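You operate a simulated robot arm through the tools that you are given. There is no shell and no other tool.

You run a simulated robot arm. Do the job below in one go: nothing can be reset, and whatever is moved stays where it is left.

Task
Wipe the grinding dust off the foot, glue the red-lined pad spot and press the black rubber pad on.
Fine: use the blue wiper and the glue brush and put both back; the green-lined spot stays bare. Set down upright: blue wiper, glue brush. A coat counts when it lies all over at full strength: go over it till it gets no stronger. What is to be rubbed or washed off counts as gone when no trace of it is left.
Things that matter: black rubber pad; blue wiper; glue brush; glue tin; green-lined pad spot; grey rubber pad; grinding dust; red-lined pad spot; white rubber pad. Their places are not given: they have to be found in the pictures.

The check looks at the end state, three seconds after you hand in, the way a careful person would. Anything else that was tipped, shoved, dropped, spilled or broken makes it a failure.

Robot
A 7-joint arm with a two-finger parallel gripper, fixed in place. Base frame: the origin is at the foot of the arm, x ahead of it, y to its left, z up. Readings come in mm, degrees, newtons and seconds.
With the tool pointing down near the work surface it reaches from about 220 to 740 mm from the base axis. Its first joint turns from -166.0 to 166.0 degrees. Payload 1.57 kg.
The TCP is the grasp point between the finger pads, 30 mm short of the fingertips. In the tool frame z runs along the fingers and y along their closing line. Largest opening 110 mm; finger width 24, thickness 12; the body of the gripper, 48 by 112 mm, starts 78 mm behind the TCP.
Orientation is that of the tool frame in the base frame, as a unit quaternion [w, x, y, z]. With the fingers straight down and closing along the base's y, the tool's x points along the base's -x, its y along +y and its z along -z.

Tools
- The arm moves only by the tool drive_tool. Its argument "targets" is a list that holds one entry, the list of rows, each a list of 7 numbers: the shift along the tool's x, y, z in mm, then the turn, a rotation vector about the tool's x, y, z in degrees, then the gripper command, from -1 (shut) to 1 (fully open), values between in proportion. In form: [[[tx, ty, tz, wx, wy, wz, hand], ...]]. A call has 1 to 20 rows; each row is the pose to reach, as a shift and turn from the pose commanded when the call began, along the tool's axes at that moment. Rows are played at 5 a second. More than 50 mm and 8.6 degrees between two rows, or a gripper value outside its range, and nothing of the call is played. Where a pose cannot be reached the arm comes as near as it can. A force on the tool above 40 N (or 10 N above the force at the start of the call, whichever is more), or a blocked arm, ends the call early, and 0.2 s more pass. Each finger travels about 45 mm/s and halts on what it meets, pressing with about 26 N; the grip force reading is that of the motor and also rises with nothing between the fingers. The clock runs only during rows and for 0.2 s after the last one: add rows that repeat a pose to give the fingers time. It gives the time, the measured TCP pose, the force on the tool (base axes), the opening and the grip force at its end, in the units of the frame above (readings bear some noise), with the torque about the TCP (base axes, N m) and any sound that the robot's microphone picked up.
- Cameras (640 x 400 px; columns grow to the right, rows downward): "scene" is fixed at [48.5, -500.3, 1715.8]; the picture's right is [0.89, -0.46, 0.00], its down [-0.25, -0.47, -0.85] and it looks along [0.39, 0.75, -0.53] (base axes); focal length 308 px, centre (320, 200). "wrist" rides on the gripper at [70, 16, -141] in the tool frame; the picture's right is [-0.23, 0.97, 0.00], its down [-0.86, -0.20, -0.48] and it looks along [-0.47, -0.11, 0.88] (tool axes); focal length 222 px, centre (320, 200).
- camera(camera): a new picture of that camera. It takes no simulated time.
- move_column(by): slides the trunk up (or, below 0, down) by that many mm; the arm rides with it, the base frame stays. It gives what a move gives, with no picture.
- pixel_to_xyz(camera, pixels): there is no depth. For up to 12 entries [column, row, z] of the newest picture of that camera ("zoom" is the newest enlarged one), the place [x, y] in the base frame at which the ray of that pixel passes the height z, good to about 2 mm. It takes no simulated time.
- zoom(camera, box): a new picture of the part [left, top, right, bottom] of that camera's present view, enlarged. It takes no simulated time.
- sign_off(): hands the job in; it is judged then, once.

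Unless the task says otherwise, let go and move clear before handing in.

The tools are called as a command line: name --argument value ..., lists and objects as JSON in quotes. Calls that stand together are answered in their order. drive_tool: Moves the arm, as the interface text tells. Its arguments: {"type":"object","properties":{"targets":{"type":"array"}},"required":["targets"]} The other tools are called the same way: move_column (by) slides the trunk up or down; camera (camera) takes a picture; pixel_to_xyz (camera, pixels) gives the place at which the rays of pixels pass given heights; zoom (camera, box) takes an enlarged picture of a part of a camera's view; sign_off () hands the job in.

At the start:

```text
t: 0.0
eef_pos: [389.2, 237.5, 1307.9]
ee_rot: [0.0, -0.001, 1.0, 0.0]
contact_force: [0.6, -0.4, 0.4]
torque: [0.0, 0.02, 0.02]
grip_width: 110.1
grip_force: 0.0
trunk travel left (down, up): [-525.0, 65.0]
```

scene: 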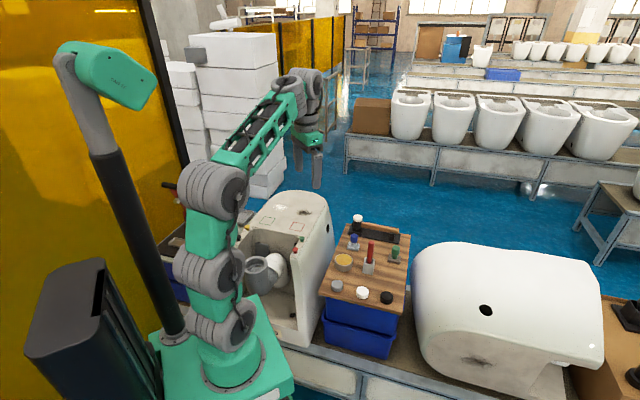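
wrist: 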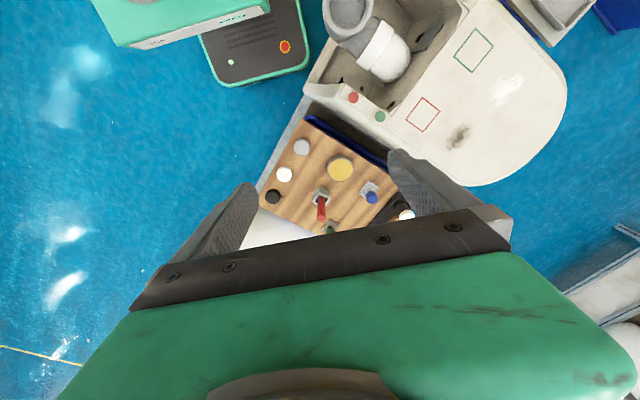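

The scene shows a toilet foot lying at about (285,235) with red and green outlined spots, and a wooden board with tools at about (365,265). I'll zoom in on both to identify everything.

zoom --camera "scene" --box '[310, 200, 430, 320]'

zoom --camera "scene" --box '[230, 180, 350, 300]'

zoom --camera "wrist" --box '[250, 100, 430, 240]'

zoom --camera "wrist" --box '[300, 0, 580, 190]'

```text
3.33 times, centred on (370, 260) of scene
```

zoom: 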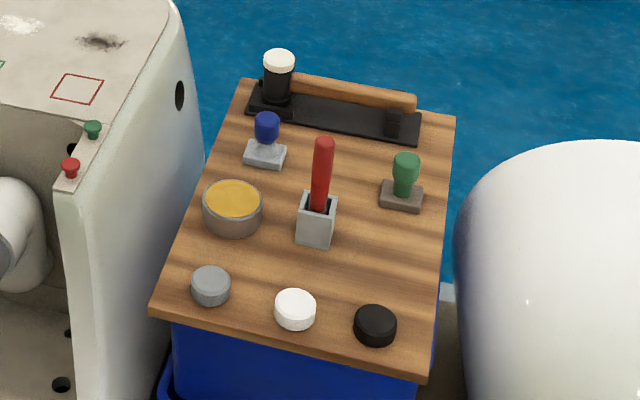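

```text
3.33 times, centred on (290, 240) of scene
```

zoom: 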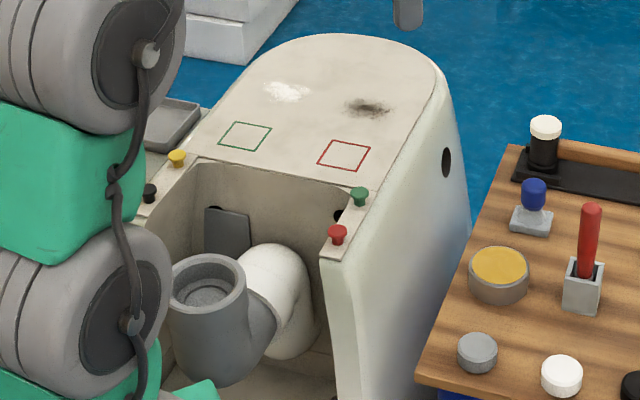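

```text
2.86 times, centred on (340, 170) of wrist
```

zoom: 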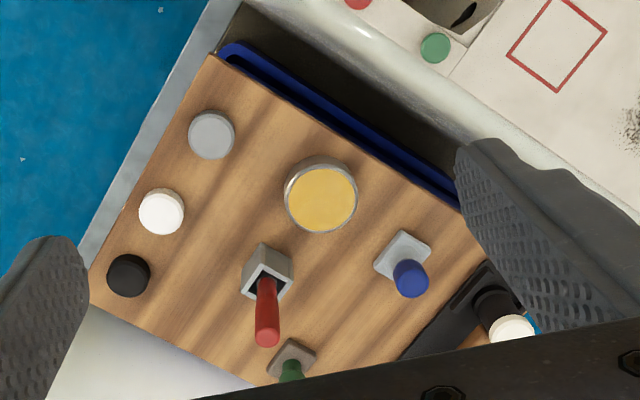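

```text
2.11 times, centred on (440, 95) of wrist
```

zoom: 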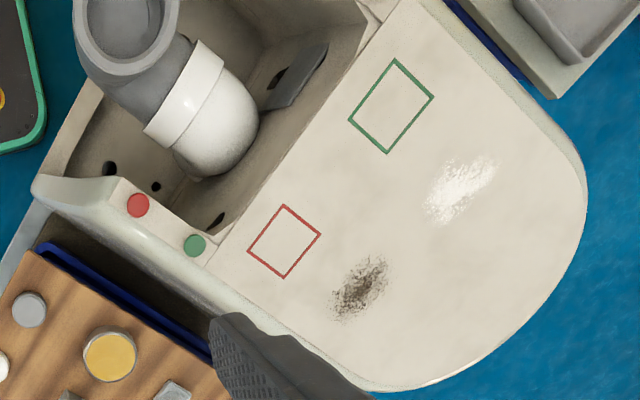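

The foot carries two marks, a dark smudge near scene (309,211) and a white powdery one near (297,207). I need a closer look at both, and at the similar mark on the other toilet near (475,360).

zoom --camera "scene" --box '[265, 190, 325, 240]'

zoom --camera "wrist" --box '[430, 50, 540, 160]'

zoom --camera "scene" --box '[400, 230, 640, 400]'

zoom --camera "scene" --box '[335, 205, 415, 255]'

```text
8.00 times, centred on (295, 215) of scene
```

zoom: 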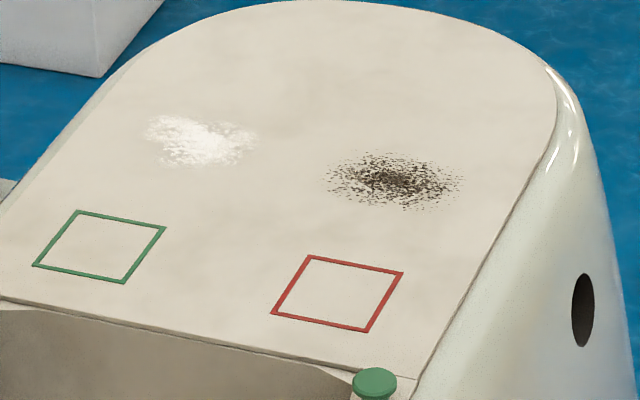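

```text
3.64 times, centred on (485, 105) of wrist
```

zoom: 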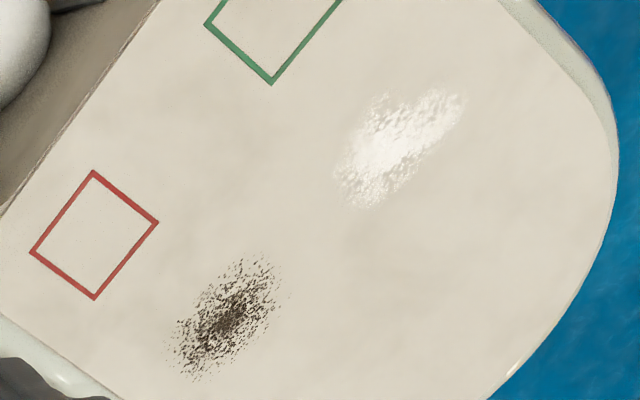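

```text
2.35 times, centred on (520, 315) of scene
```

zoom: 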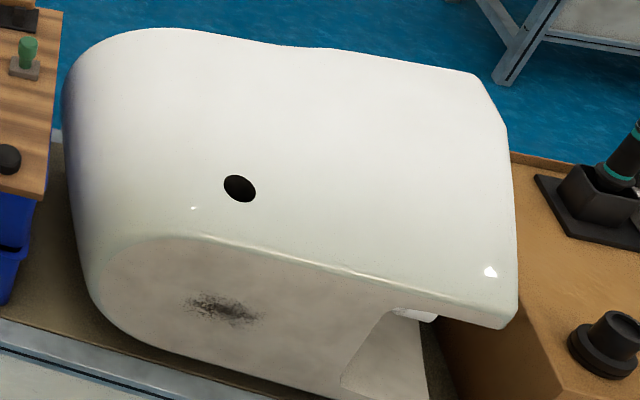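

```text
8.00 times, centred on (375, 230) of scene
```

zoom: 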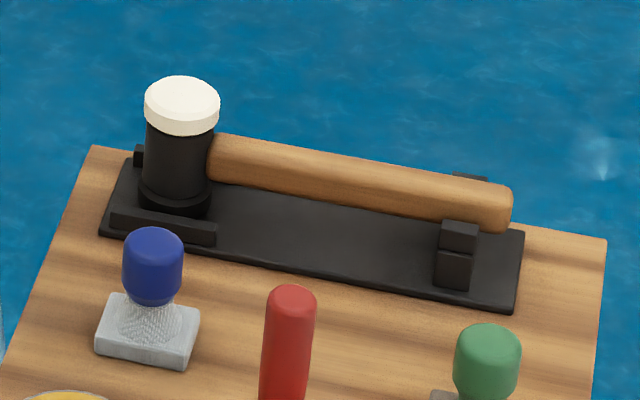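

The dark mark looks like speckled grit and the white one like a chalky smear. I'll compare with the stain on the other toilet and look at the green-handled tool, then get base coordinates from the wrist picture.

zoom --camera "scene" --box '[440, 330, 520, 380]'

zoom --camera "scene" --box '[340, 225, 410, 275]'

zoom --camera "scene" --box '[325, 245, 405, 310]'

camera --camera "wrist"

```text
8.00 times, centred on (480, 355) of scene
```

zoom: 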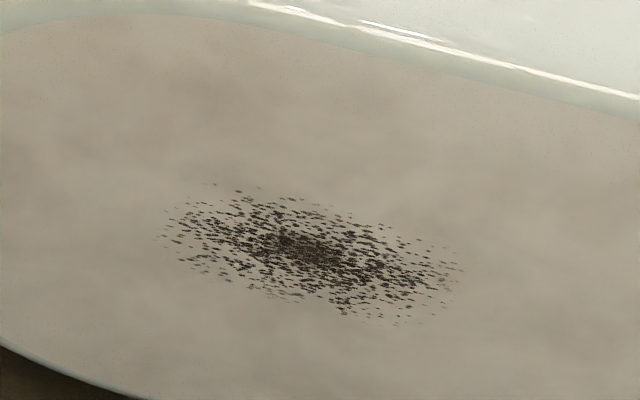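

```text
8.00 times, centred on (375, 250) of scene
```

zoom: 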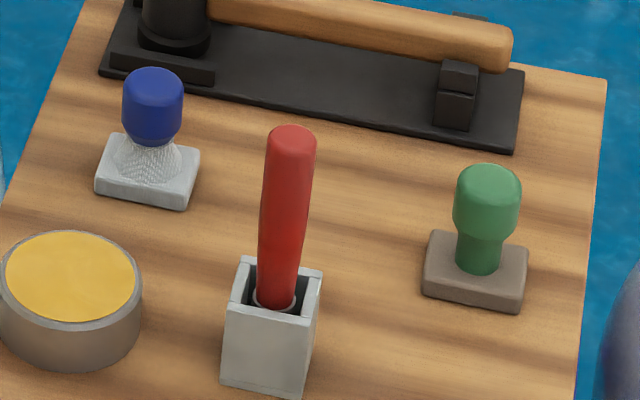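

```text
6.15 times, centred on (365, 278) of scene
```

zoom: 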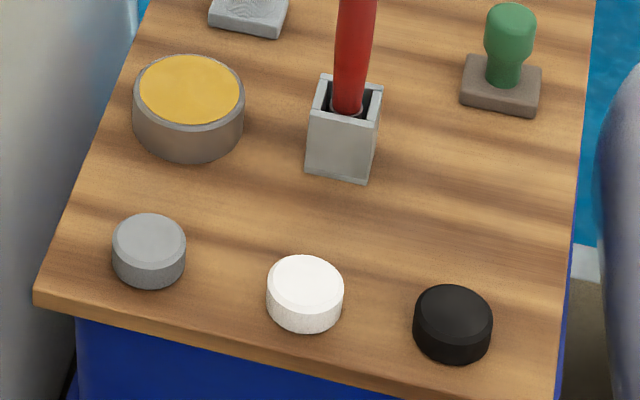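

```text
taken
```

wrist: 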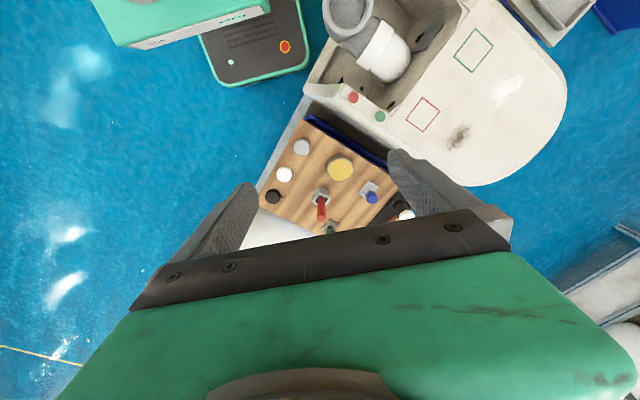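

The other toilet carries a like speckled mark, so it isn't the one meant. Next I'll triangulate heights by comparing scene and wrist rays for the glue tin, black pad and the red square.

pixel_to_xyz --camera "wrist" --pixels '[[341, 169, 500], [341, 169, 800], [284, 174, 500], [284, 174, 800], [423, 115, 500], [423, 115, 800], [458, 137, 500], [458, 137, 800]]'

pixel_to_xyz --camera "scene" --pixels '[[343.7, 260, 500], [343.7, 260, 800], [363, 290.5, 500], [363, 290.5, 800], [297, 226.8, 500], [297, 226.8, 800], [308, 212.5, 500], [308, 212.5, 800]]'

```text
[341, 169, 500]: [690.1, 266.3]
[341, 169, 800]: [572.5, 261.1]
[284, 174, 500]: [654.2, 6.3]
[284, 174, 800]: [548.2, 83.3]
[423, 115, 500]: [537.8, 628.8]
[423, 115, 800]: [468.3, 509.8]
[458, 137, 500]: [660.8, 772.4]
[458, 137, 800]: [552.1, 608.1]
```

```text
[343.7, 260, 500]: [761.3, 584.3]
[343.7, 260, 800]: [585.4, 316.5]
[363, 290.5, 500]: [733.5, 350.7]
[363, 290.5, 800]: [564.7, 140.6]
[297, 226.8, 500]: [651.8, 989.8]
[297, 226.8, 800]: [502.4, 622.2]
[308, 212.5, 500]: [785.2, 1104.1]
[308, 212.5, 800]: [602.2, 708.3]
```

Triangulation gives the tin top near (548, 260, 863), the white pad near (528, 99, 860) and the red square near (436, 456, 935). I'll lower the arm partway for a closer wrist view, staying well above everything.

drive_tool --targets '[[[0, 0, 45, 0, 0, 0, 1], [0, 0, 90, 0, 0, 0, 1], [0, 0, 135, 0, 0, 0, 1], [0, 0, 180, 0, 0, 0, 1], [0, 0, 180, 0, 0, 0, 1]]]'

camera --camera "wrist"

camera --camera "scene"

```text
t: 1.2
eef_pos: [387.5, 237.8, 1127.6]
ee_rot: [0.0, 0.0, 1.0, 0.0]
contact_force: [-1.1, 0.8, -1.2]
torque: [-0.02, 0.0, -0.02]
grip_width: 110.0
grip_force: 0.1
trunk travel left (down, up): [-525.0, 65.0]
```

```text
taken
```

wrist: 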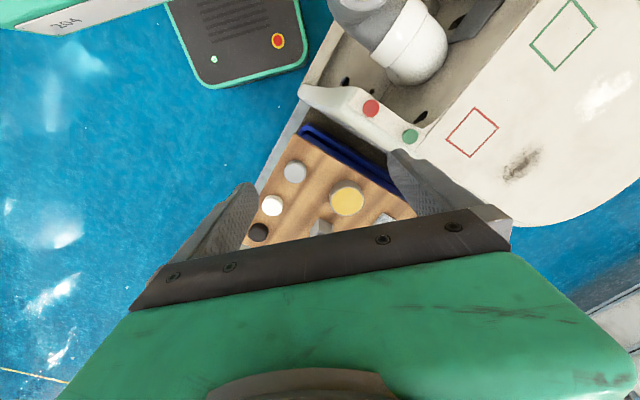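

```text
taken
```

scene: 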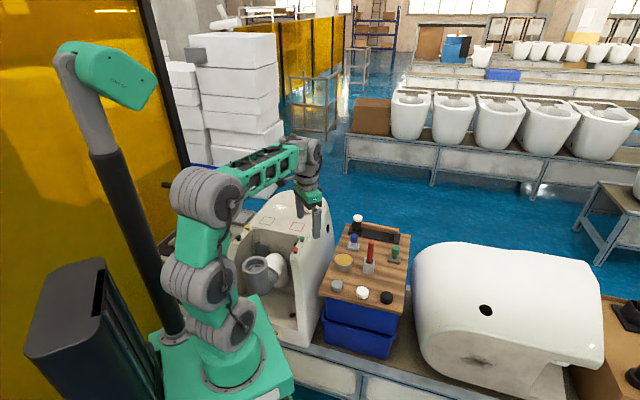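

The board and foot are partly hidden by the gripper from here. I'll move out over the board's far side so the camera sits above it.

drive_tool --targets '[[[-38, -10, 10, 0, 0, 0, 1], [-76, -20, 20, 0, 0, 0, 1], [-114, -31, 30, 0, 0, 0, 1], [-152, -42, 40, 0, 0, 0, 1], [-190, -52, 50, 0, 0, 0, 1], [-228, -63, 60, 0, 0, 0, 1], [-262, -73, 68, 0, 0, 0, 1], [-262, -73, 68, 0, 0, 0, 1]]]'

camera --camera "wrist"

camera --camera "scene"

```text
t: 3.0
eef_pos: [651.3, 163.1, 1060.4]
ee_rot: [0.0, -0.001, 1.0, 0.0]
contact_force: [-0.3, 0.1, -0.5]
torque: [0.0, 0.01, -0.02]
grip_width: 109.7
grip_force: 0.1
trunk travel left (down, up): [-525.0, 65.0]
```

```text
taken
```

wrist: 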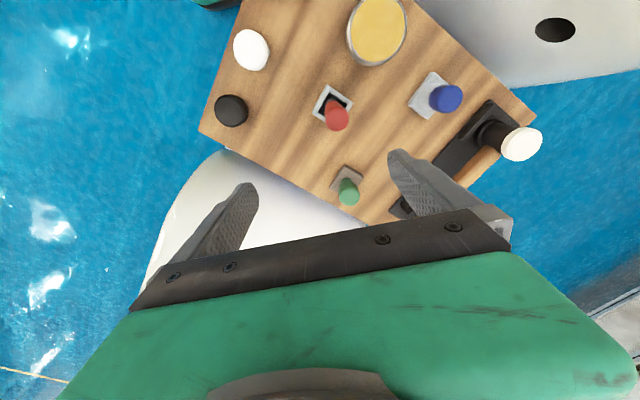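

```text
taken
```

scene: 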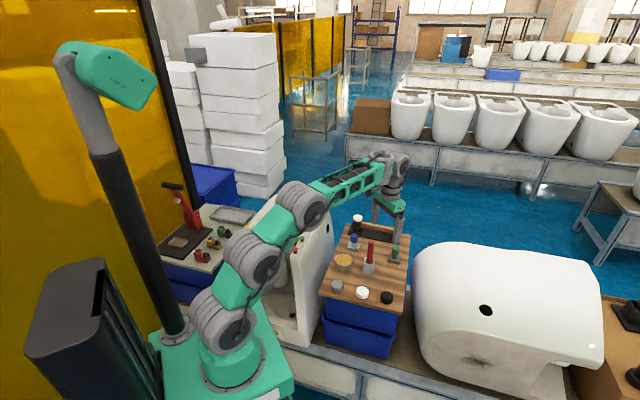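

The board is now well in view: blue wiper near (440,95), brush in its grey holder near (335,110), green tool near (347,190), tin near (376,30), white pad (251,49), black pad (231,110). I'll zoom for accurate pixels.

zoom --camera "wrist" --box '[300, 60, 480, 172]'

zoom --camera "wrist" --box '[190, 0, 430, 150]'

```text
3.56 times, centred on (390, 116) of wrist
```

zoom: 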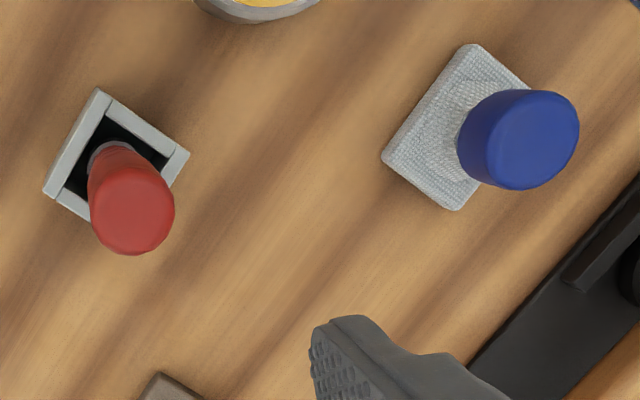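

```text
2.67 times, centred on (310, 75) of wrist
```

zoom: 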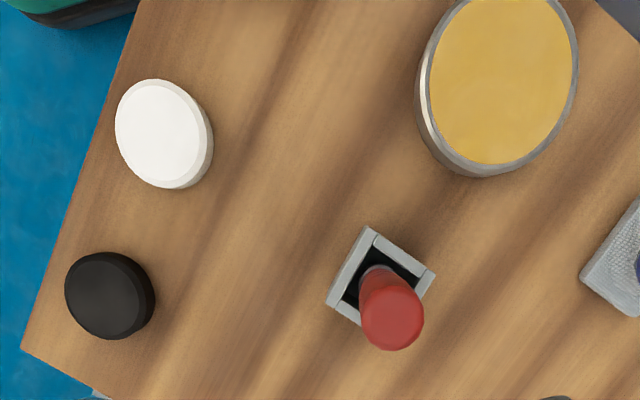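

I'll triangulate the key objects from these pixels with both cameras.

pixel_to_xyz --camera "wrist" --pixels '[[449, 99.4, 900], [449, 99.4, 840], [430.1, 95.4, 840], [430.1, 95.4, 860], [337.1, 119.6, 900], [337.1, 119.6, 960], [332.6, 108.4, 840], [332.6, 108.4, 900], [249.2, 49.1, 860], [228.6, 110.2, 860], [377.5, 30, 860], [377.5, 30, 880]]'

pixel_to_xyz --camera "scene" --pixels '[[354.1, 235.6, 900], [354.1, 235.6, 840], [353.75, 245, 840], [353.75, 245, 860], [371.5, 241.9, 900], [371.5, 241.9, 960], [369.25, 260.6, 840], [369.25, 260.6, 900], [362.6, 291, 860], [386.6, 296.4, 860], [343.4, 259.4, 860], [343.4, 259.4, 880]]'

```text
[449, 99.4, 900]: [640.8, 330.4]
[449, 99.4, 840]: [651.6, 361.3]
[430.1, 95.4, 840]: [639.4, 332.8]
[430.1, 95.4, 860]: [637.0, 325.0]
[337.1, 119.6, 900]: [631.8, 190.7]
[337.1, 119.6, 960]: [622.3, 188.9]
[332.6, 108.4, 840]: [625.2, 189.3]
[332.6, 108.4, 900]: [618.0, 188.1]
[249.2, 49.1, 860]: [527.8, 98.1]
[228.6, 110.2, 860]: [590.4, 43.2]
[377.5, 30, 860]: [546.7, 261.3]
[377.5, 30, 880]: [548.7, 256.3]
```

```text
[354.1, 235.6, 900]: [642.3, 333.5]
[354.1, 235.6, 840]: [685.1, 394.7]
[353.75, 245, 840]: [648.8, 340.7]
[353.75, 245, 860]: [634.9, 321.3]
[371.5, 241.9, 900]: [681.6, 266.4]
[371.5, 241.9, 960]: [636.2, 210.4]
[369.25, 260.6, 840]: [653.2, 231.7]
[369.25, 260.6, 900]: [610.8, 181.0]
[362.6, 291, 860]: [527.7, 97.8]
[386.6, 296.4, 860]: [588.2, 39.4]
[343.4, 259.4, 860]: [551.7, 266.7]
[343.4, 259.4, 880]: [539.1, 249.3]
```

Results agree: blue wiper at about (638,327) with top at z≈904, brush at about (619,188) with top z≈983, tin (548,259) top z≈868, pads top z≈860. I need the board height too, so I'll zoom on the board's corner beside the black pad.

zoom --camera "scene" --box '[370, 280, 418, 310]'

zoom --camera "wrist" --box '[190, 80, 254, 160]'

zoom --camera "scene" --box '[335, 230, 375, 255]'

zoom --camera "scene" --box '[350, 240, 390, 275]'

```text
13.33 times, centred on (394, 295) of scene
```

zoom: 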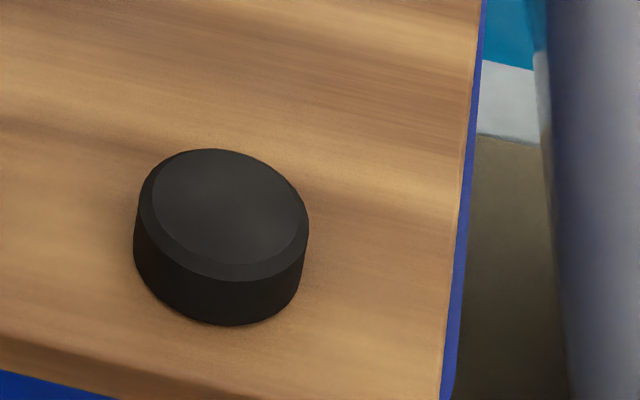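

```text
5.00 times, centred on (222, 120) of wrist
```

zoom: 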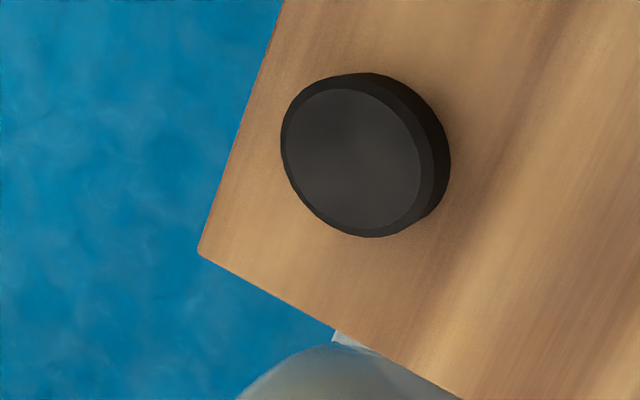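

```text
16.00 times, centred on (355, 242) of scene
```

zoom: 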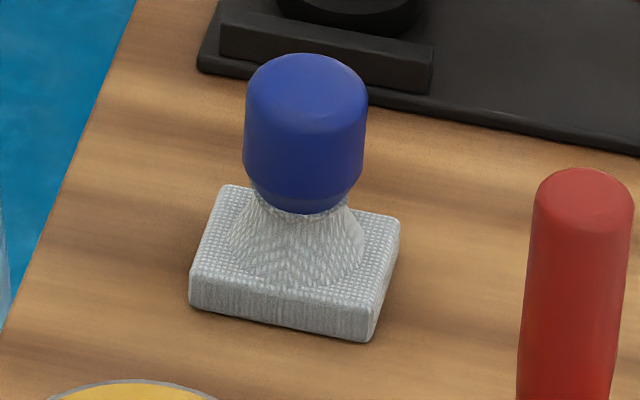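

```text
11.43 times, centred on (370, 258) of scene
```

zoom: 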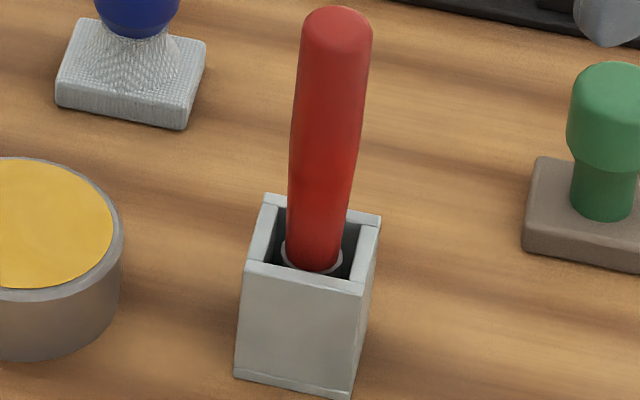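

The wiper has a mesh pad about 14 mm thick with a round blue knob, and the brush stands in a square holder. I'll triangulate the mallet, wiper-base corners and board edges so the fingers clear them.

pixel_to_xyz --camera "wrist" --pixels '[[521, 143, 900], [521, 143, 960], [432.2, 72.1, 855], [407.4, 104.2, 855], [428, 119, 855], [198, 130.4, 841], [214.6, 80, 841], [250, 159.4, 841], [327.6, 84.5, 889], [353, 102.7, 889], [312.1, 114, 889], [536, 118, 841]]'

pixel_to_xyz --camera "scene" --pixels '[[358, 217.5, 900], [358, 217.5, 960], [357.9, 250.75, 841], [346.9, 248.4, 841], [346.3, 223.2, 841], [410.7, 234.6, 841]]'

zoom --camera "wrist" --box '[400, 60, 560, 220]'

```text
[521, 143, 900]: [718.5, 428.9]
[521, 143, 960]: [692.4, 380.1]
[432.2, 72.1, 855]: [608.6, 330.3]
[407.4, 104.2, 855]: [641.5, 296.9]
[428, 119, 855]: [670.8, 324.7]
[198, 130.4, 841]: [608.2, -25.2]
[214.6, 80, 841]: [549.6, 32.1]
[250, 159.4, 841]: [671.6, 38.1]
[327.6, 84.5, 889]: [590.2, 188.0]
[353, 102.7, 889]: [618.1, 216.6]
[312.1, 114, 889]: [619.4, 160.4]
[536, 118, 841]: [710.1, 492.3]
```

```text
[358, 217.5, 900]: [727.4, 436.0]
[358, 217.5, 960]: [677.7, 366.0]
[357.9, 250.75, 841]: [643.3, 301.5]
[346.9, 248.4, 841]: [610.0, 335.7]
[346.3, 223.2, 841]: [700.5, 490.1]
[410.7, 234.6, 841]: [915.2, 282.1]
```

```text
2.50 times, centred on (480, 140) of wrist
```

zoom: 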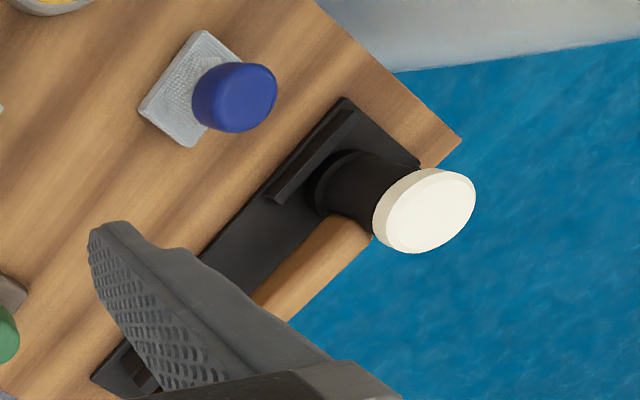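

The mallet head is at about (709,412) with its top near z=921, and the wiper base is roughly 47×40 mm turned 45°. Next I'll move over the foot to measure the dust and the spots.

drive_tool --targets '[[[14, 38, 0, 0, 0, 0, 1], [28, 77, 0, 0, 0, 0, 1], [42, 115, 0, 0, 0, 0, 1], [56, 154, 0, 0, 0, 0, 1], [70, 192, 0, 0, 0, 0, 1], [84, 230, 0, 0, 0, 0, 1], [98, 268, 0, 0, 0, 0, 1], [111, 307, 0, 0, 0, 0, 1], [111, 307, 0, 0, 0, 0, 1]]]'

camera --camera "wrist"

camera --camera "scene"

```text
t: 5.0
eef_pos: [533.2, 468.0, 1058.0]
ee_rot: [0.001, -0.001, 1.0, 0.0]
contact_force: [0.5, 0.5, -0.5]
torque: [-0.05, 0.0, 0.03]
grip_width: 110.0
grip_force: 0.1
out of reach, approached as far as the arm can: row 8, 9
trunk travel left (down, up): [-525.0, 65.0]
```

```text
taken
```

wrist: 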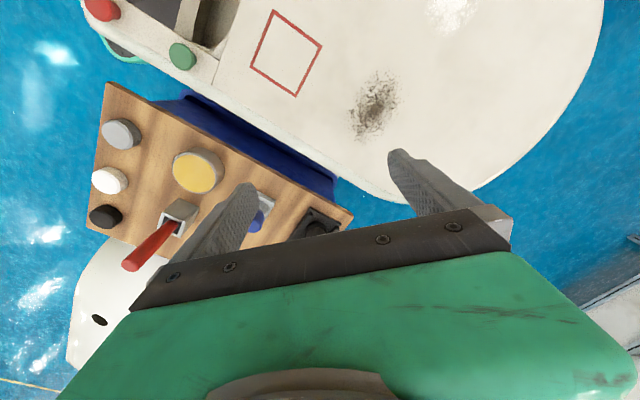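

```text
taken
```

scene: 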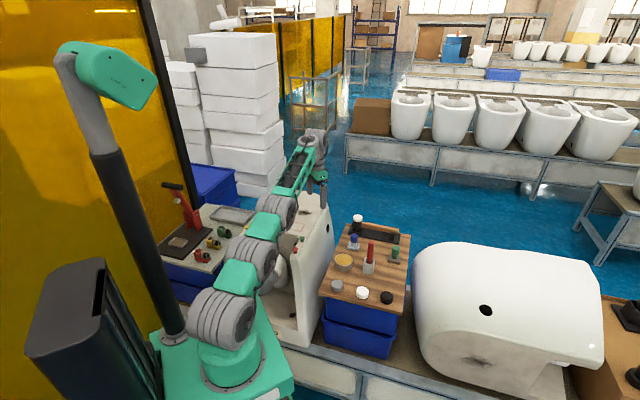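

The arm reaches only about 709 mm at this height, so I'll keep that in mind. The dust shows at wrist (375,105) and the red square at (286,52); zooming for detail.

zoom --camera "wrist" --box '[230, 0, 480, 156]'

zoom --camera "wrist" --box '[330, 60, 426, 156]'

```text
2.56 times, centred on (355, 78) of wrist
```

zoom: 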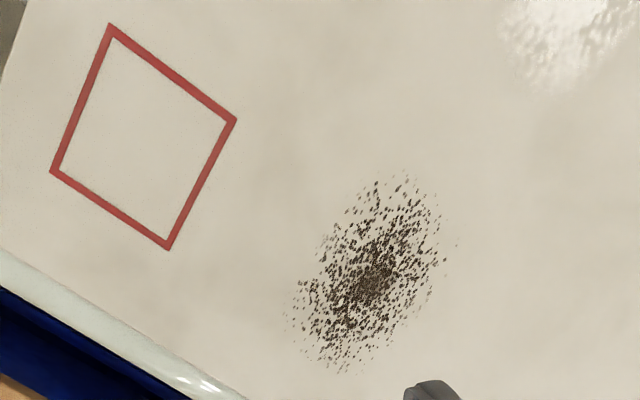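

```text
4.17 times, centred on (378, 108) of wrist
```

zoom: 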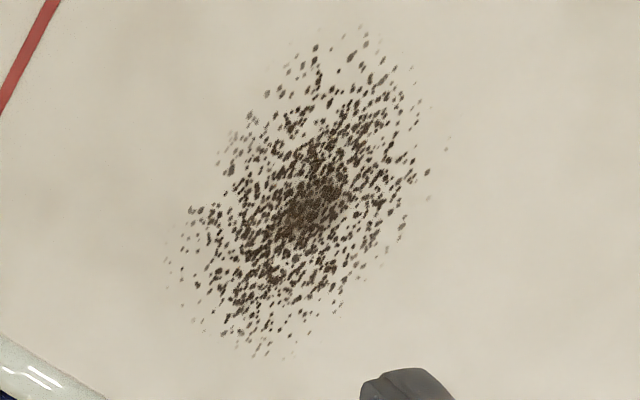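

I'll triangulate the red square's corners and the dust extents using both cameras.

pixel_to_xyz --camera "wrist" --pixels '[[273, 10.9, 935], [321, 46.9, 935], [296.4, 96.5, 935], [251.1, 66.4, 935], [385.2, 66, 935], [408.5, 93.6, 935], [363.6, 145.2, 935], [341.5, 122.4, 935], [374.4, 109.2, 935], [374.4, 109.2, 945], [296.4, 96.5, 925], [401, 157, 935]]'

pixel_to_xyz --camera "scene" --pixels '[[289, 229.1, 935], [293.5, 221.9, 935], [305.25, 224.1, 935], [300.9, 231.4, 935], [305.25, 224.1, 925], [305, 212.4, 935], [296, 212.5, 935], [312.8, 213, 935], [305, 208.5, 935], [306, 216.3, 935], [280, 207.7, 935], [305, 212.4, 945]]'

```text
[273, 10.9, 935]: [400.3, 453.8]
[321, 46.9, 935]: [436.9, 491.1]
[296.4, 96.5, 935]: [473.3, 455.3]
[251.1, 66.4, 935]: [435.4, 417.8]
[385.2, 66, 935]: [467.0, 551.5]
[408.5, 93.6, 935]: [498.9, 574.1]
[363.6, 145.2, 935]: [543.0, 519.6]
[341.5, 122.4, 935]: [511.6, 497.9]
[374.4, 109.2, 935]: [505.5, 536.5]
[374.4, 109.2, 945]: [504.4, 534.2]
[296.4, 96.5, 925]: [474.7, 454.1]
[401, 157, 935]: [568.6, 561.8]
```

```text
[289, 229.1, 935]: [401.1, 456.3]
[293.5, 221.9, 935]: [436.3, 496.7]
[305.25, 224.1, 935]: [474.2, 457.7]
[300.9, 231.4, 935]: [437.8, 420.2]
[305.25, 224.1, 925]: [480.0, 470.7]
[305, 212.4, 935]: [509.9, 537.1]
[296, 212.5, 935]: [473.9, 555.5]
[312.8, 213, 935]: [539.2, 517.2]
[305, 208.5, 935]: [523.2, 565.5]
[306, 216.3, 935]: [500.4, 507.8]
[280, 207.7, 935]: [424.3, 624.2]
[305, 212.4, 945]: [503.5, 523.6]
```

The foot surface is at about z=936, with the red square centred near (437,455), turned 45°. The dust is centred near (506,536) and its far edge lies beyond the straight-down reach, so I'll grip the wiper with the tool tilted 20° outward. Moving above the wiper now, with the closing line tangential.

drive_tool --targets '[[[-17, -24, 9, -0.79, -3.27, -4.47, 0.4], [-34, -47, 18, -1.58, -6.54, -8.94, 0.4], [-52, -71, 27, -2.37, -9.82, -13.42, 0.4], [-69, -95, 36, -3.15, -13.09, -17.89, 0.4], [-86, -118, 45, -3.94, -16.36, -22.36, 0.4], [-103, -142, 55, -4.73, -19.63, -26.83, 0.4], [-103, -142, 55, -4.73, -19.63, -26.83, 0.4]]]'

camera --camera "wrist"

camera --camera "scene"

```text
t: 6.6
eef_pos: [647.7, 326.9, 1022.7]
ee_rot: [0.157, -0.232, 0.959, 0.04]
contact_force: [-0.5, 0.3, -0.2]
torque: [0.02, 0.0, -0.02]
grip_width: 76.9
grip_force: 0.0
out of reach, approached as far as the arm can: row 5, 6, 7
trunk travel left (down, up): [-525.0, 65.0]
```

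```text
taken
```

wrist: 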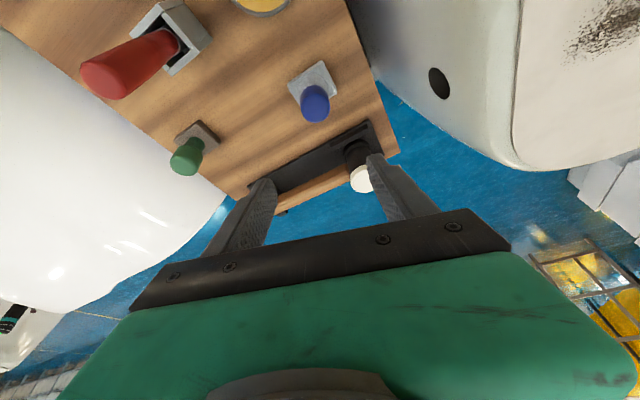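

```text
taken
```

scene: 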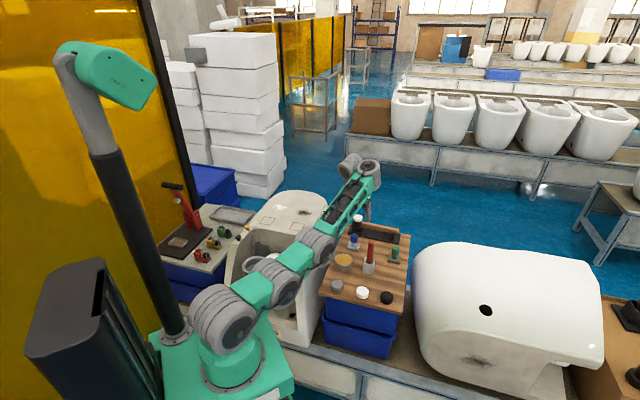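

The drive reports "out of reach" at about (648,327,1023) with the tilt slightly short. I'll zoom into the scene to see how the arm is extended before choosing a better configuration.

zoom --camera "scene" --box '[180, 140, 420, 390]'

zoom --camera "scene" --box '[310, 140, 420, 230]'

```text
1.60 times, centred on (300, 265) of scene
```

zoom: 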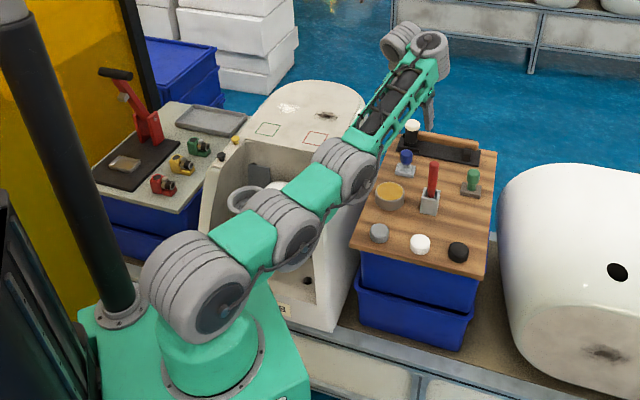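

```text
4.44 times, centred on (365, 185) of scene
```

zoom: 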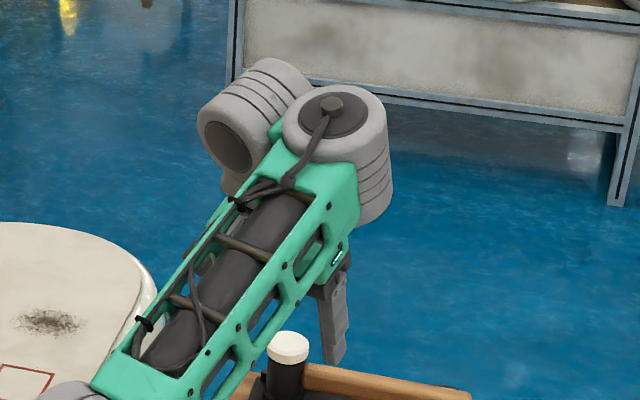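

The arm is stretched upward from a low shoulder, so raising the trunk should help reach. I'll raise it by its remaining 65 mm and check the pose.

move_column --by 65

```text
t: 7.6
eef_pos: [649.4, 326.7, 1087.6]
ee_rot: [0.158, -0.232, 0.959, 0.04]
contact_force: [0.1, 0.4, 0.3]
torque: [0.04, -0.01, -0.03]
grip_width: 76.8
grip_force: 0.0
trunk travel left (down, up): [-590.0, 0.0]
```

Now at (649,327,1088). I'll descend about 80 mm while shifting over the wiper to see whether the tilted pose is reachable now.

drive_tool --targets '[[[18, 2.5, 36, 0, 0, 0, 0.4], [35.4, 5.3, 72.3, 0, 0, 0, 0.4], [35.4, 5.3, 72.3, 0, 0, 0, 0.4]]]'

```text
t: 8.4
eef_pos: [641.0, 328.2, 1057.0]
ee_rot: [0.134, -0.233, 0.962, 0.039]
contact_force: [0.4, -1.0, -0.4]
torque: [0.0, -0.01, -0.02]
grip_width: 76.9
grip_force: 0.0
out of reach, approached as far as the arm can: row 1, 2, 3
trunk travel left (down, up): [-590.0, 0.0]
```

The descent stopped at z=1057 and the tilt shrank to about 16°, which points to a joint limit rather than reach. I'll look at the arm now.

zoom --camera "scene" --box '[180, 110, 420, 390]'

camera --camera "wrist"

```text
1.43 times, centred on (300, 250) of scene
```

zoom: 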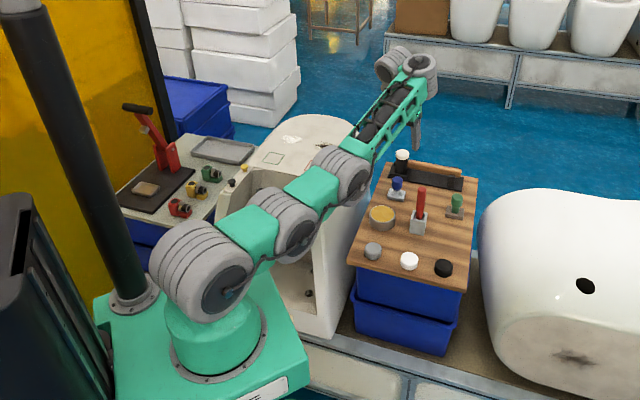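

```text
taken
```

wrist: 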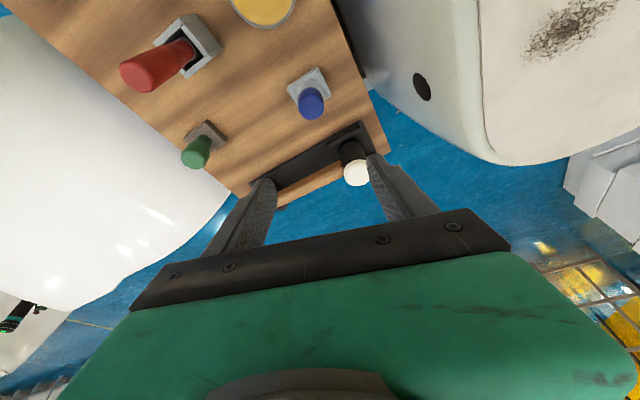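

The elbow is nearly straight here. I'll undo the tilt to a straight-down tool and see how low it can get above the wiper.

drive_tool --targets '[[[4, 0, 11, 0, 4.5, 0, 0.4], [8, 0, 22, 0, 9, 0, 0.4], [12, 0, 33, 0, 13.5, 0, 0.4], [17.7, 0, 54, 0, 18, 0, 0.4], [17.7, 0, 54, 0, 18, 0, 0.4]]]'

```text
t: 9.6
eef_pos: [641.7, 329.0, 997.3]
ee_rot: [0.006, -0.237, 0.972, 0.003]
contact_force: [0.8, -0.3, -0.6]
torque: [0.0, 0.01, 0.0]
grip_width: 76.9
grip_force: 0.1
trunk travel left (down, up): [-590.0, 0.0]
```

The straight-down pose above the wiper is reachable at (642,329,997). Before grasping, I'll test the reach over the dust, at about (509,538,997).

drive_tool --targets '[[[3.6, 41, 0, 0, 0, -3.2, 0.4], [7.3, 82, 0, 0, 0, -6.4, 0.4], [10.9, 123, 0, 0, 0, -9.6, 0.4], [14.5, 165, 0, 0, 0, -12.8, 0.4], [18.2, 206, 0, 0, 0, -16, 0.4], [21.8, 247, 0, 0, 0, -19.2, 0.4], [21.8, 247, 0, 0, 0, -19.2, 0.4], [21.8, 247, 0, 0, 0, -19.2, 0.4]]]'

camera --camera "scene"

camera --camera "wrist"

```text
t: 11.4
eef_pos: [500.8, 529.7, 998.3]
ee_rot: [0.005, -0.394, 0.919, 0.002]
contact_force: [0.2, 0.7, -0.2]
torque: [0.02, 0.01, -0.02]
grip_width: 77.0
grip_force: 0.0
out of reach, approached as far as the arm can: row 5, 6, 7, 8
trunk travel left (down, up): [-590.0, 0.0]
```

```text
taken
```

scene: 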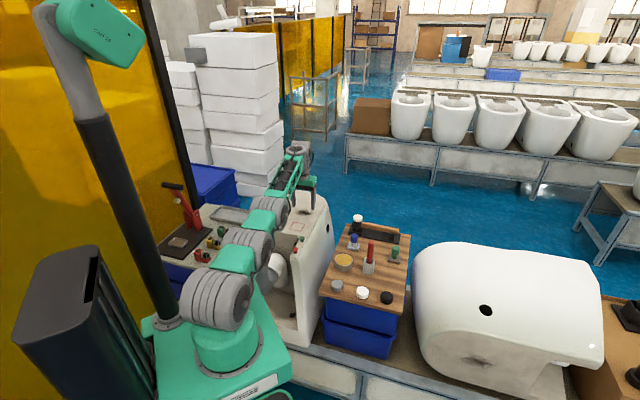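

```text
taken
```

wrist: 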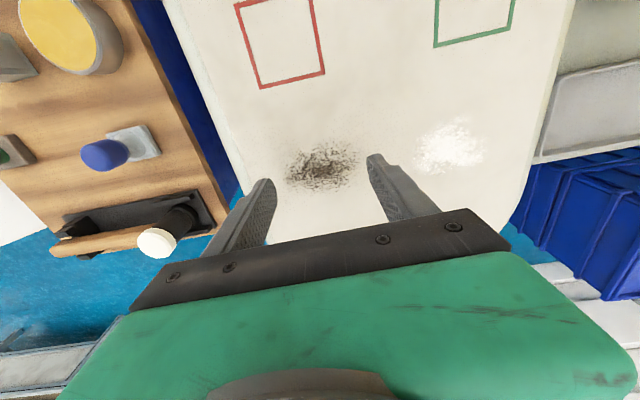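

Straight down the arm gets to radius 729 mm here, and the dust's far edge is at about 763 mm. I'll test whether a modest outward tilt extends the reach at this spot, still well above the surface.

drive_tool --targets '[[[-8, 0, 0, 0, -5, 0, 0.4], [-16, 0, 0, 0, -10, 0, 0.4], [-16, 0, 0, 0, -10, 0, 0.4], [-16, 0, 0, 0, -10, 0, 0.4]]]'

```text
t: 12.4
eef_pos: [513.0, 545.7, 998.4]
ee_rot: [0.069, -0.393, 0.916, 0.034]
contact_force: [0.5, 0.4, 0.6]
torque: [-0.02, 0.03, -0.03]
grip_width: 77.0
grip_force: 0.1
out of reach, approached as far as the arm can: row 2
trunk travel left (down, up): [-590.0, 0.0]
```

With about 9° of outward tilt the reach grows to 749 mm, and the wiper pad's half-width then covers the whole dust patch. I'll keep this tilt and move back above the wiper at z≈1030.

drive_tool --targets '[[[11, -40, -7, 0.49, 0, 3.16, 0.4], [22, -81, -14, 0.98, 0, 6.32, 0.4], [33, -121, -21, 1.47, 0, 9.49, 0.4], [43, -161, -28, 1.96, 0, 12.65, 0.4], [54, -202, -35, 2.45, 0, 15.81, 0.4], [65, -242, -42, 2.94, 0, 18.97, 0.4], [65, -242, -42, 2.94, 0, 18.97, 0.4]]]'

move_column --by -85

camera --camera "wrist"

```text
t: 14.0
eef_pos: [635.2, 318.6, 1027.2]
ee_rot: [0.089, -0.234, 0.968, 0.027]
contact_force: [0.6, 0.1, -0.4]
torque: [0.02, 0.0, -0.01]
grip_width: 77.1
grip_force: 0.0
trunk travel left (down, up): [-590.0, 0.0]
```

```text
t: 15.2
eef_pos: [635.3, 318.8, 942.7]
ee_rot: [0.09, -0.234, 0.968, 0.027]
contact_force: [0.4, 0.2, 0.4]
torque: [0.0, 0.03, 0.02]
grip_width: 76.9
grip_force: 0.1
trunk travel left (down, up): [-505.0, 85.0]
```

```text
taken
```

wrist: 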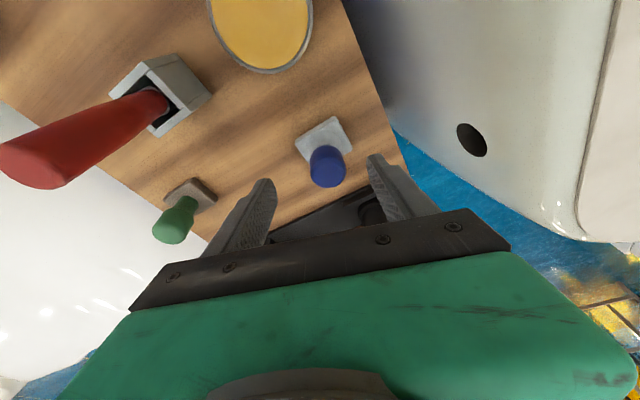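

Now at (635,319,943) with about 10.8° tilt, and the knob appears near wrist (327,165). I'll zoom to refine the wiper's position from this closer view.

zoom --camera "wrist" --box '[270, 100, 398, 200]'

pixel_to_xyz --camera "wrist" --pixels '[[327, 168, 904], [327, 168, 898], [320, 117, 855], [295, 148, 855], [352, 150, 855], [333, 119, 855]]'

```text
4.00 times, centred on (334, 150) of wrist
```

zoom: 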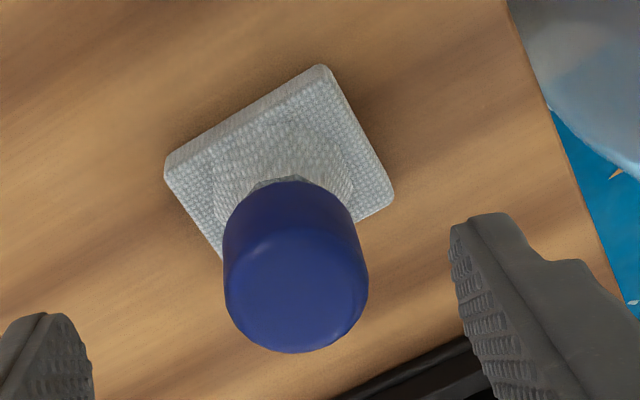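

```text
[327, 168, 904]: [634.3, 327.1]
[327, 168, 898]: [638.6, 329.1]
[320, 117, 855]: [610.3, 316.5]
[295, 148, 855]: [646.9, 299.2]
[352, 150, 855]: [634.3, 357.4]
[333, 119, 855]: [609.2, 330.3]
```

The knob axis fits (638.5, 327.4). I'll trim the tilt to about 8.5°, centre over the knob, and descend so the tips stop just above the wiper's pad.

drive_tool --targets '[[[-6.6, 6.1, 1.3, 0, 2.3, 0, 0.4], [-6.6, 6.1, 1.3, 0, 2.3, 0, 0.4], [-1.6, 6.1, 27.8, 0, 2.3, 0, 0.4], [2.9, 6.1, 51, 0, 2.3, 0, 0.4], [2.9, 6.1, 51, 0, 2.3, 0, 0.4]]]'

camera --camera "wrist"

zoom --camera "scene" --box '[310, 180, 410, 280]'

```text
t: 16.4
eef_pos: [636.7, 329.5, 892.0]
ee_rot: [0.07, -0.236, 0.969, 0.022]
contact_force: [1.2, 0.2, -0.3]
torque: [-0.02, -0.04, 0.01]
grip_width: 76.8
grip_force: 0.1
trunk travel left (down, up): [-505.0, 85.0]
```

```text
taken
```

wrist: 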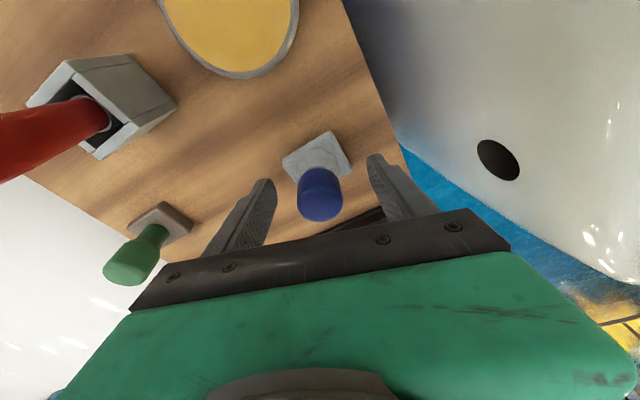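

```text
4.00 times, centred on (360, 230) of scene
```

zoom: 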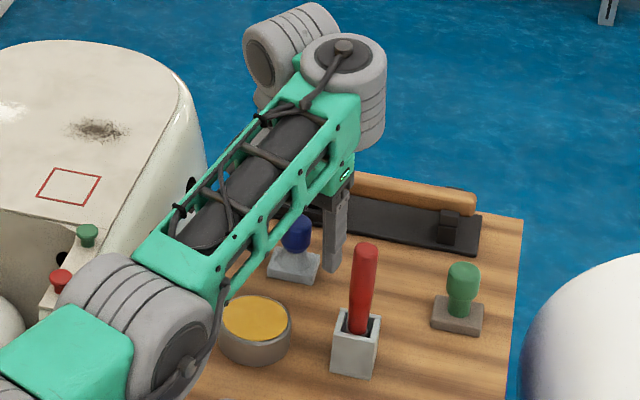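

The fingers straddle the knob at wrist (319,190) with the tips clear of the pad. Closing now.

drive_tool --targets '[[[0, 0, 0, 0, 0, 0, -0.3], [0, 0, 0, 0, 0, 0, -1], [0, 0, 0, 0, 0, 0, -1], [0, 0, 0, 0, 0, 0, -1], [0, 0, 0, 0, 0, 0, -1], [0, 0, 0, 0, 0, 0, -1]]]'

zoom --camera "wrist" --box '[240, 90, 400, 240]'

```text
t: 17.9
eef_pos: [638.9, 329.1, 892.7]
ee_rot: [0.069, -0.234, 0.969, 0.022]
contact_force: [0.5, 0.2, 0.1]
torque: [-0.04, -0.03, -0.01]
grip_width: 30.6
grip_force: 25.9
trunk travel left (down, up): [-505.0, 85.0]
```

```text
2.67 times, centred on (320, 165) of wrist
```

zoom: 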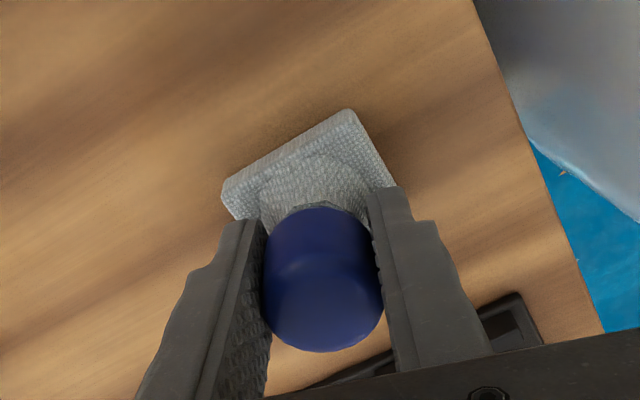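

The wiper is gripped (30.6 mm, 26 N), with grasp pose (638.9, 329.1, 892.7). Lifting it straight up, then raising the trunk.

drive_tool --targets '[[[-1.5, 0, -10, 0, 0, 0, -1], [-4.4, 0, -30, 0, 0, 0, -1], [-7.3, 0, -50, 0, 0, 0, -1], [-7.3, 0, -50, 0, 0, 0, -1]]]'

move_column --by 85

camera --camera "wrist"

camera --camera "scene"

```text
t: 18.9
eef_pos: [637.2, 327.2, 942.4]
ee_rot: [0.069, -0.234, 0.969, 0.022]
contact_force: [-0.4, -0.7, -0.9]
torque: [-0.01, -0.02, -0.01]
grip_width: 30.8
grip_force: 26.3
trunk travel left (down, up): [-505.0, 85.0]
```

```text
t: 20.1
eef_pos: [637.3, 327.2, 1026.8]
ee_rot: [0.069, -0.235, 0.969, 0.022]
contact_force: [-0.5, 0.2, -1.6]
torque: [-0.02, 0.0, 0.02]
grip_width: 30.7
grip_force: 25.9
trunk travel left (down, up): [-590.0, 0.0]
```

```text
taken
```

wrist: 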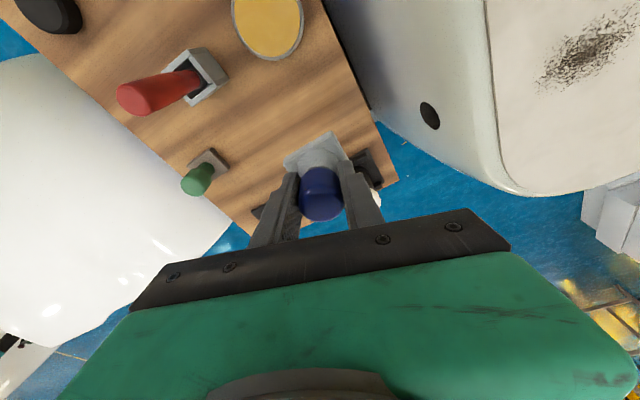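

```text
taken
```

scene: 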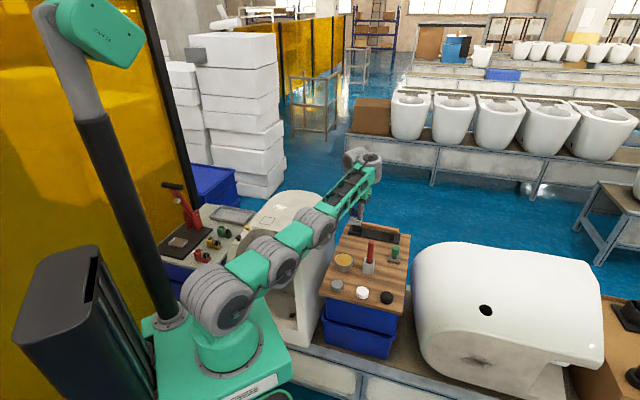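

The wiper is up with its underside near z=975. Now I'll carry it over the dust, turning 19° with the arm so the tilt stays radial.

drive_tool --targets '[[[3.3, 40.2, 0.5, -0.47, 0, -3.2, -1], [6.6, 80.4, 2, -0.94, 0, -6.4, -1], [9.9, 120.6, 5, -1.4, 0, -9.6, -1], [13.1, 160.8, 9, -1.87, 0, -12.7, -1], [16.4, 201, 14, -2.34, 0, -15.9, -1], [19.7, 241.2, 18.1, -2.8, 0, -19.1, -1], [19.7, 241.2, 18.1, -2.8, 0, -19.1, -1]]]'

camera --camera "wrist"

zoom --camera "scene" --box '[260, 150, 340, 240]'

```text
t: 21.7
eef_pos: [511.6, 534.2, 1009.1]
ee_rot: [0.067, -0.394, 0.916, 0.034]
contact_force: [0.0, 0.2, -1.6]
torque: [0.03, 0.02, -0.01]
grip_width: 30.9
grip_force: 25.8
trunk travel left (down, up): [-590.0, 0.0]
```

```text
taken
```

wrist: 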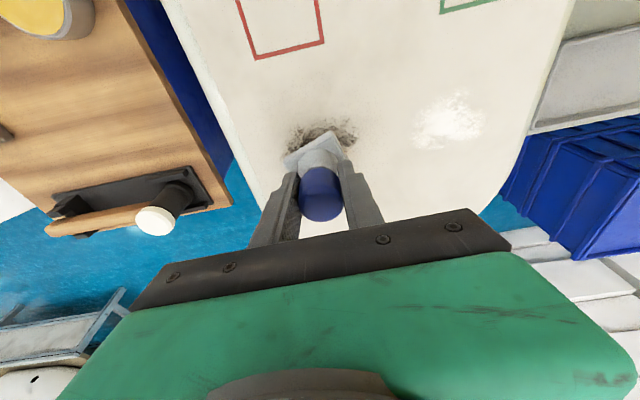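

```text
4.44 times, centred on (300, 195) of scene
```

zoom: 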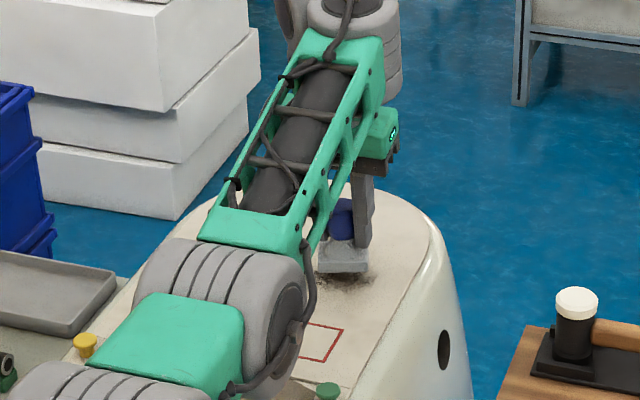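

The wiper is over the dust at (511.6, 534.2, 1009), tilt matching the grasp. I'll lower towards contact, expected at z≈988.

drive_tool --targets '[[[1.2, 0, 8, 0, 0, 0, -1], [2.4, 0, 16, 0, 0, 0, -1], [2.7, 0, 18, 0, 0, 0, -1], [2.7, 0, 18, 0, 0, 0, -1]]]'

```text
t: 22.7
eef_pos: [512.7, 534.3, 992.7]
ee_rot: [0.067, -0.394, 0.916, 0.035]
contact_force: [0.3, 0.3, 4.7]
torque: [-0.14, -0.09, 0.01]
grip_width: 30.6
grip_force: 26.1
trunk travel left (down, up): [-590.0, 0.0]
```

Contact at z≈992.7 with 5–6 N, felt toward the −tangential edge. I'll press slightly more to seat the pad flat.

drive_tool --targets '[[[0.2, 0, 1.5, 0, 0, 0, -1], [0.4, 0, 3, 0, 0, 0, -1], [0.4, 0, 3, 0, 0, 0, -1]]]'

```text
t: 23.5
eef_pos: [511.0, 534.4, 992.6]
ee_rot: [0.07, -0.394, 0.916, 0.035]
contact_force: [1.2, 2.1, 21.7]
torque: [-0.24, 0.09, 0.02]
grip_width: 30.8
grip_force: 26.2
trunk travel left (down, up): [-590.0, 0.0]
```

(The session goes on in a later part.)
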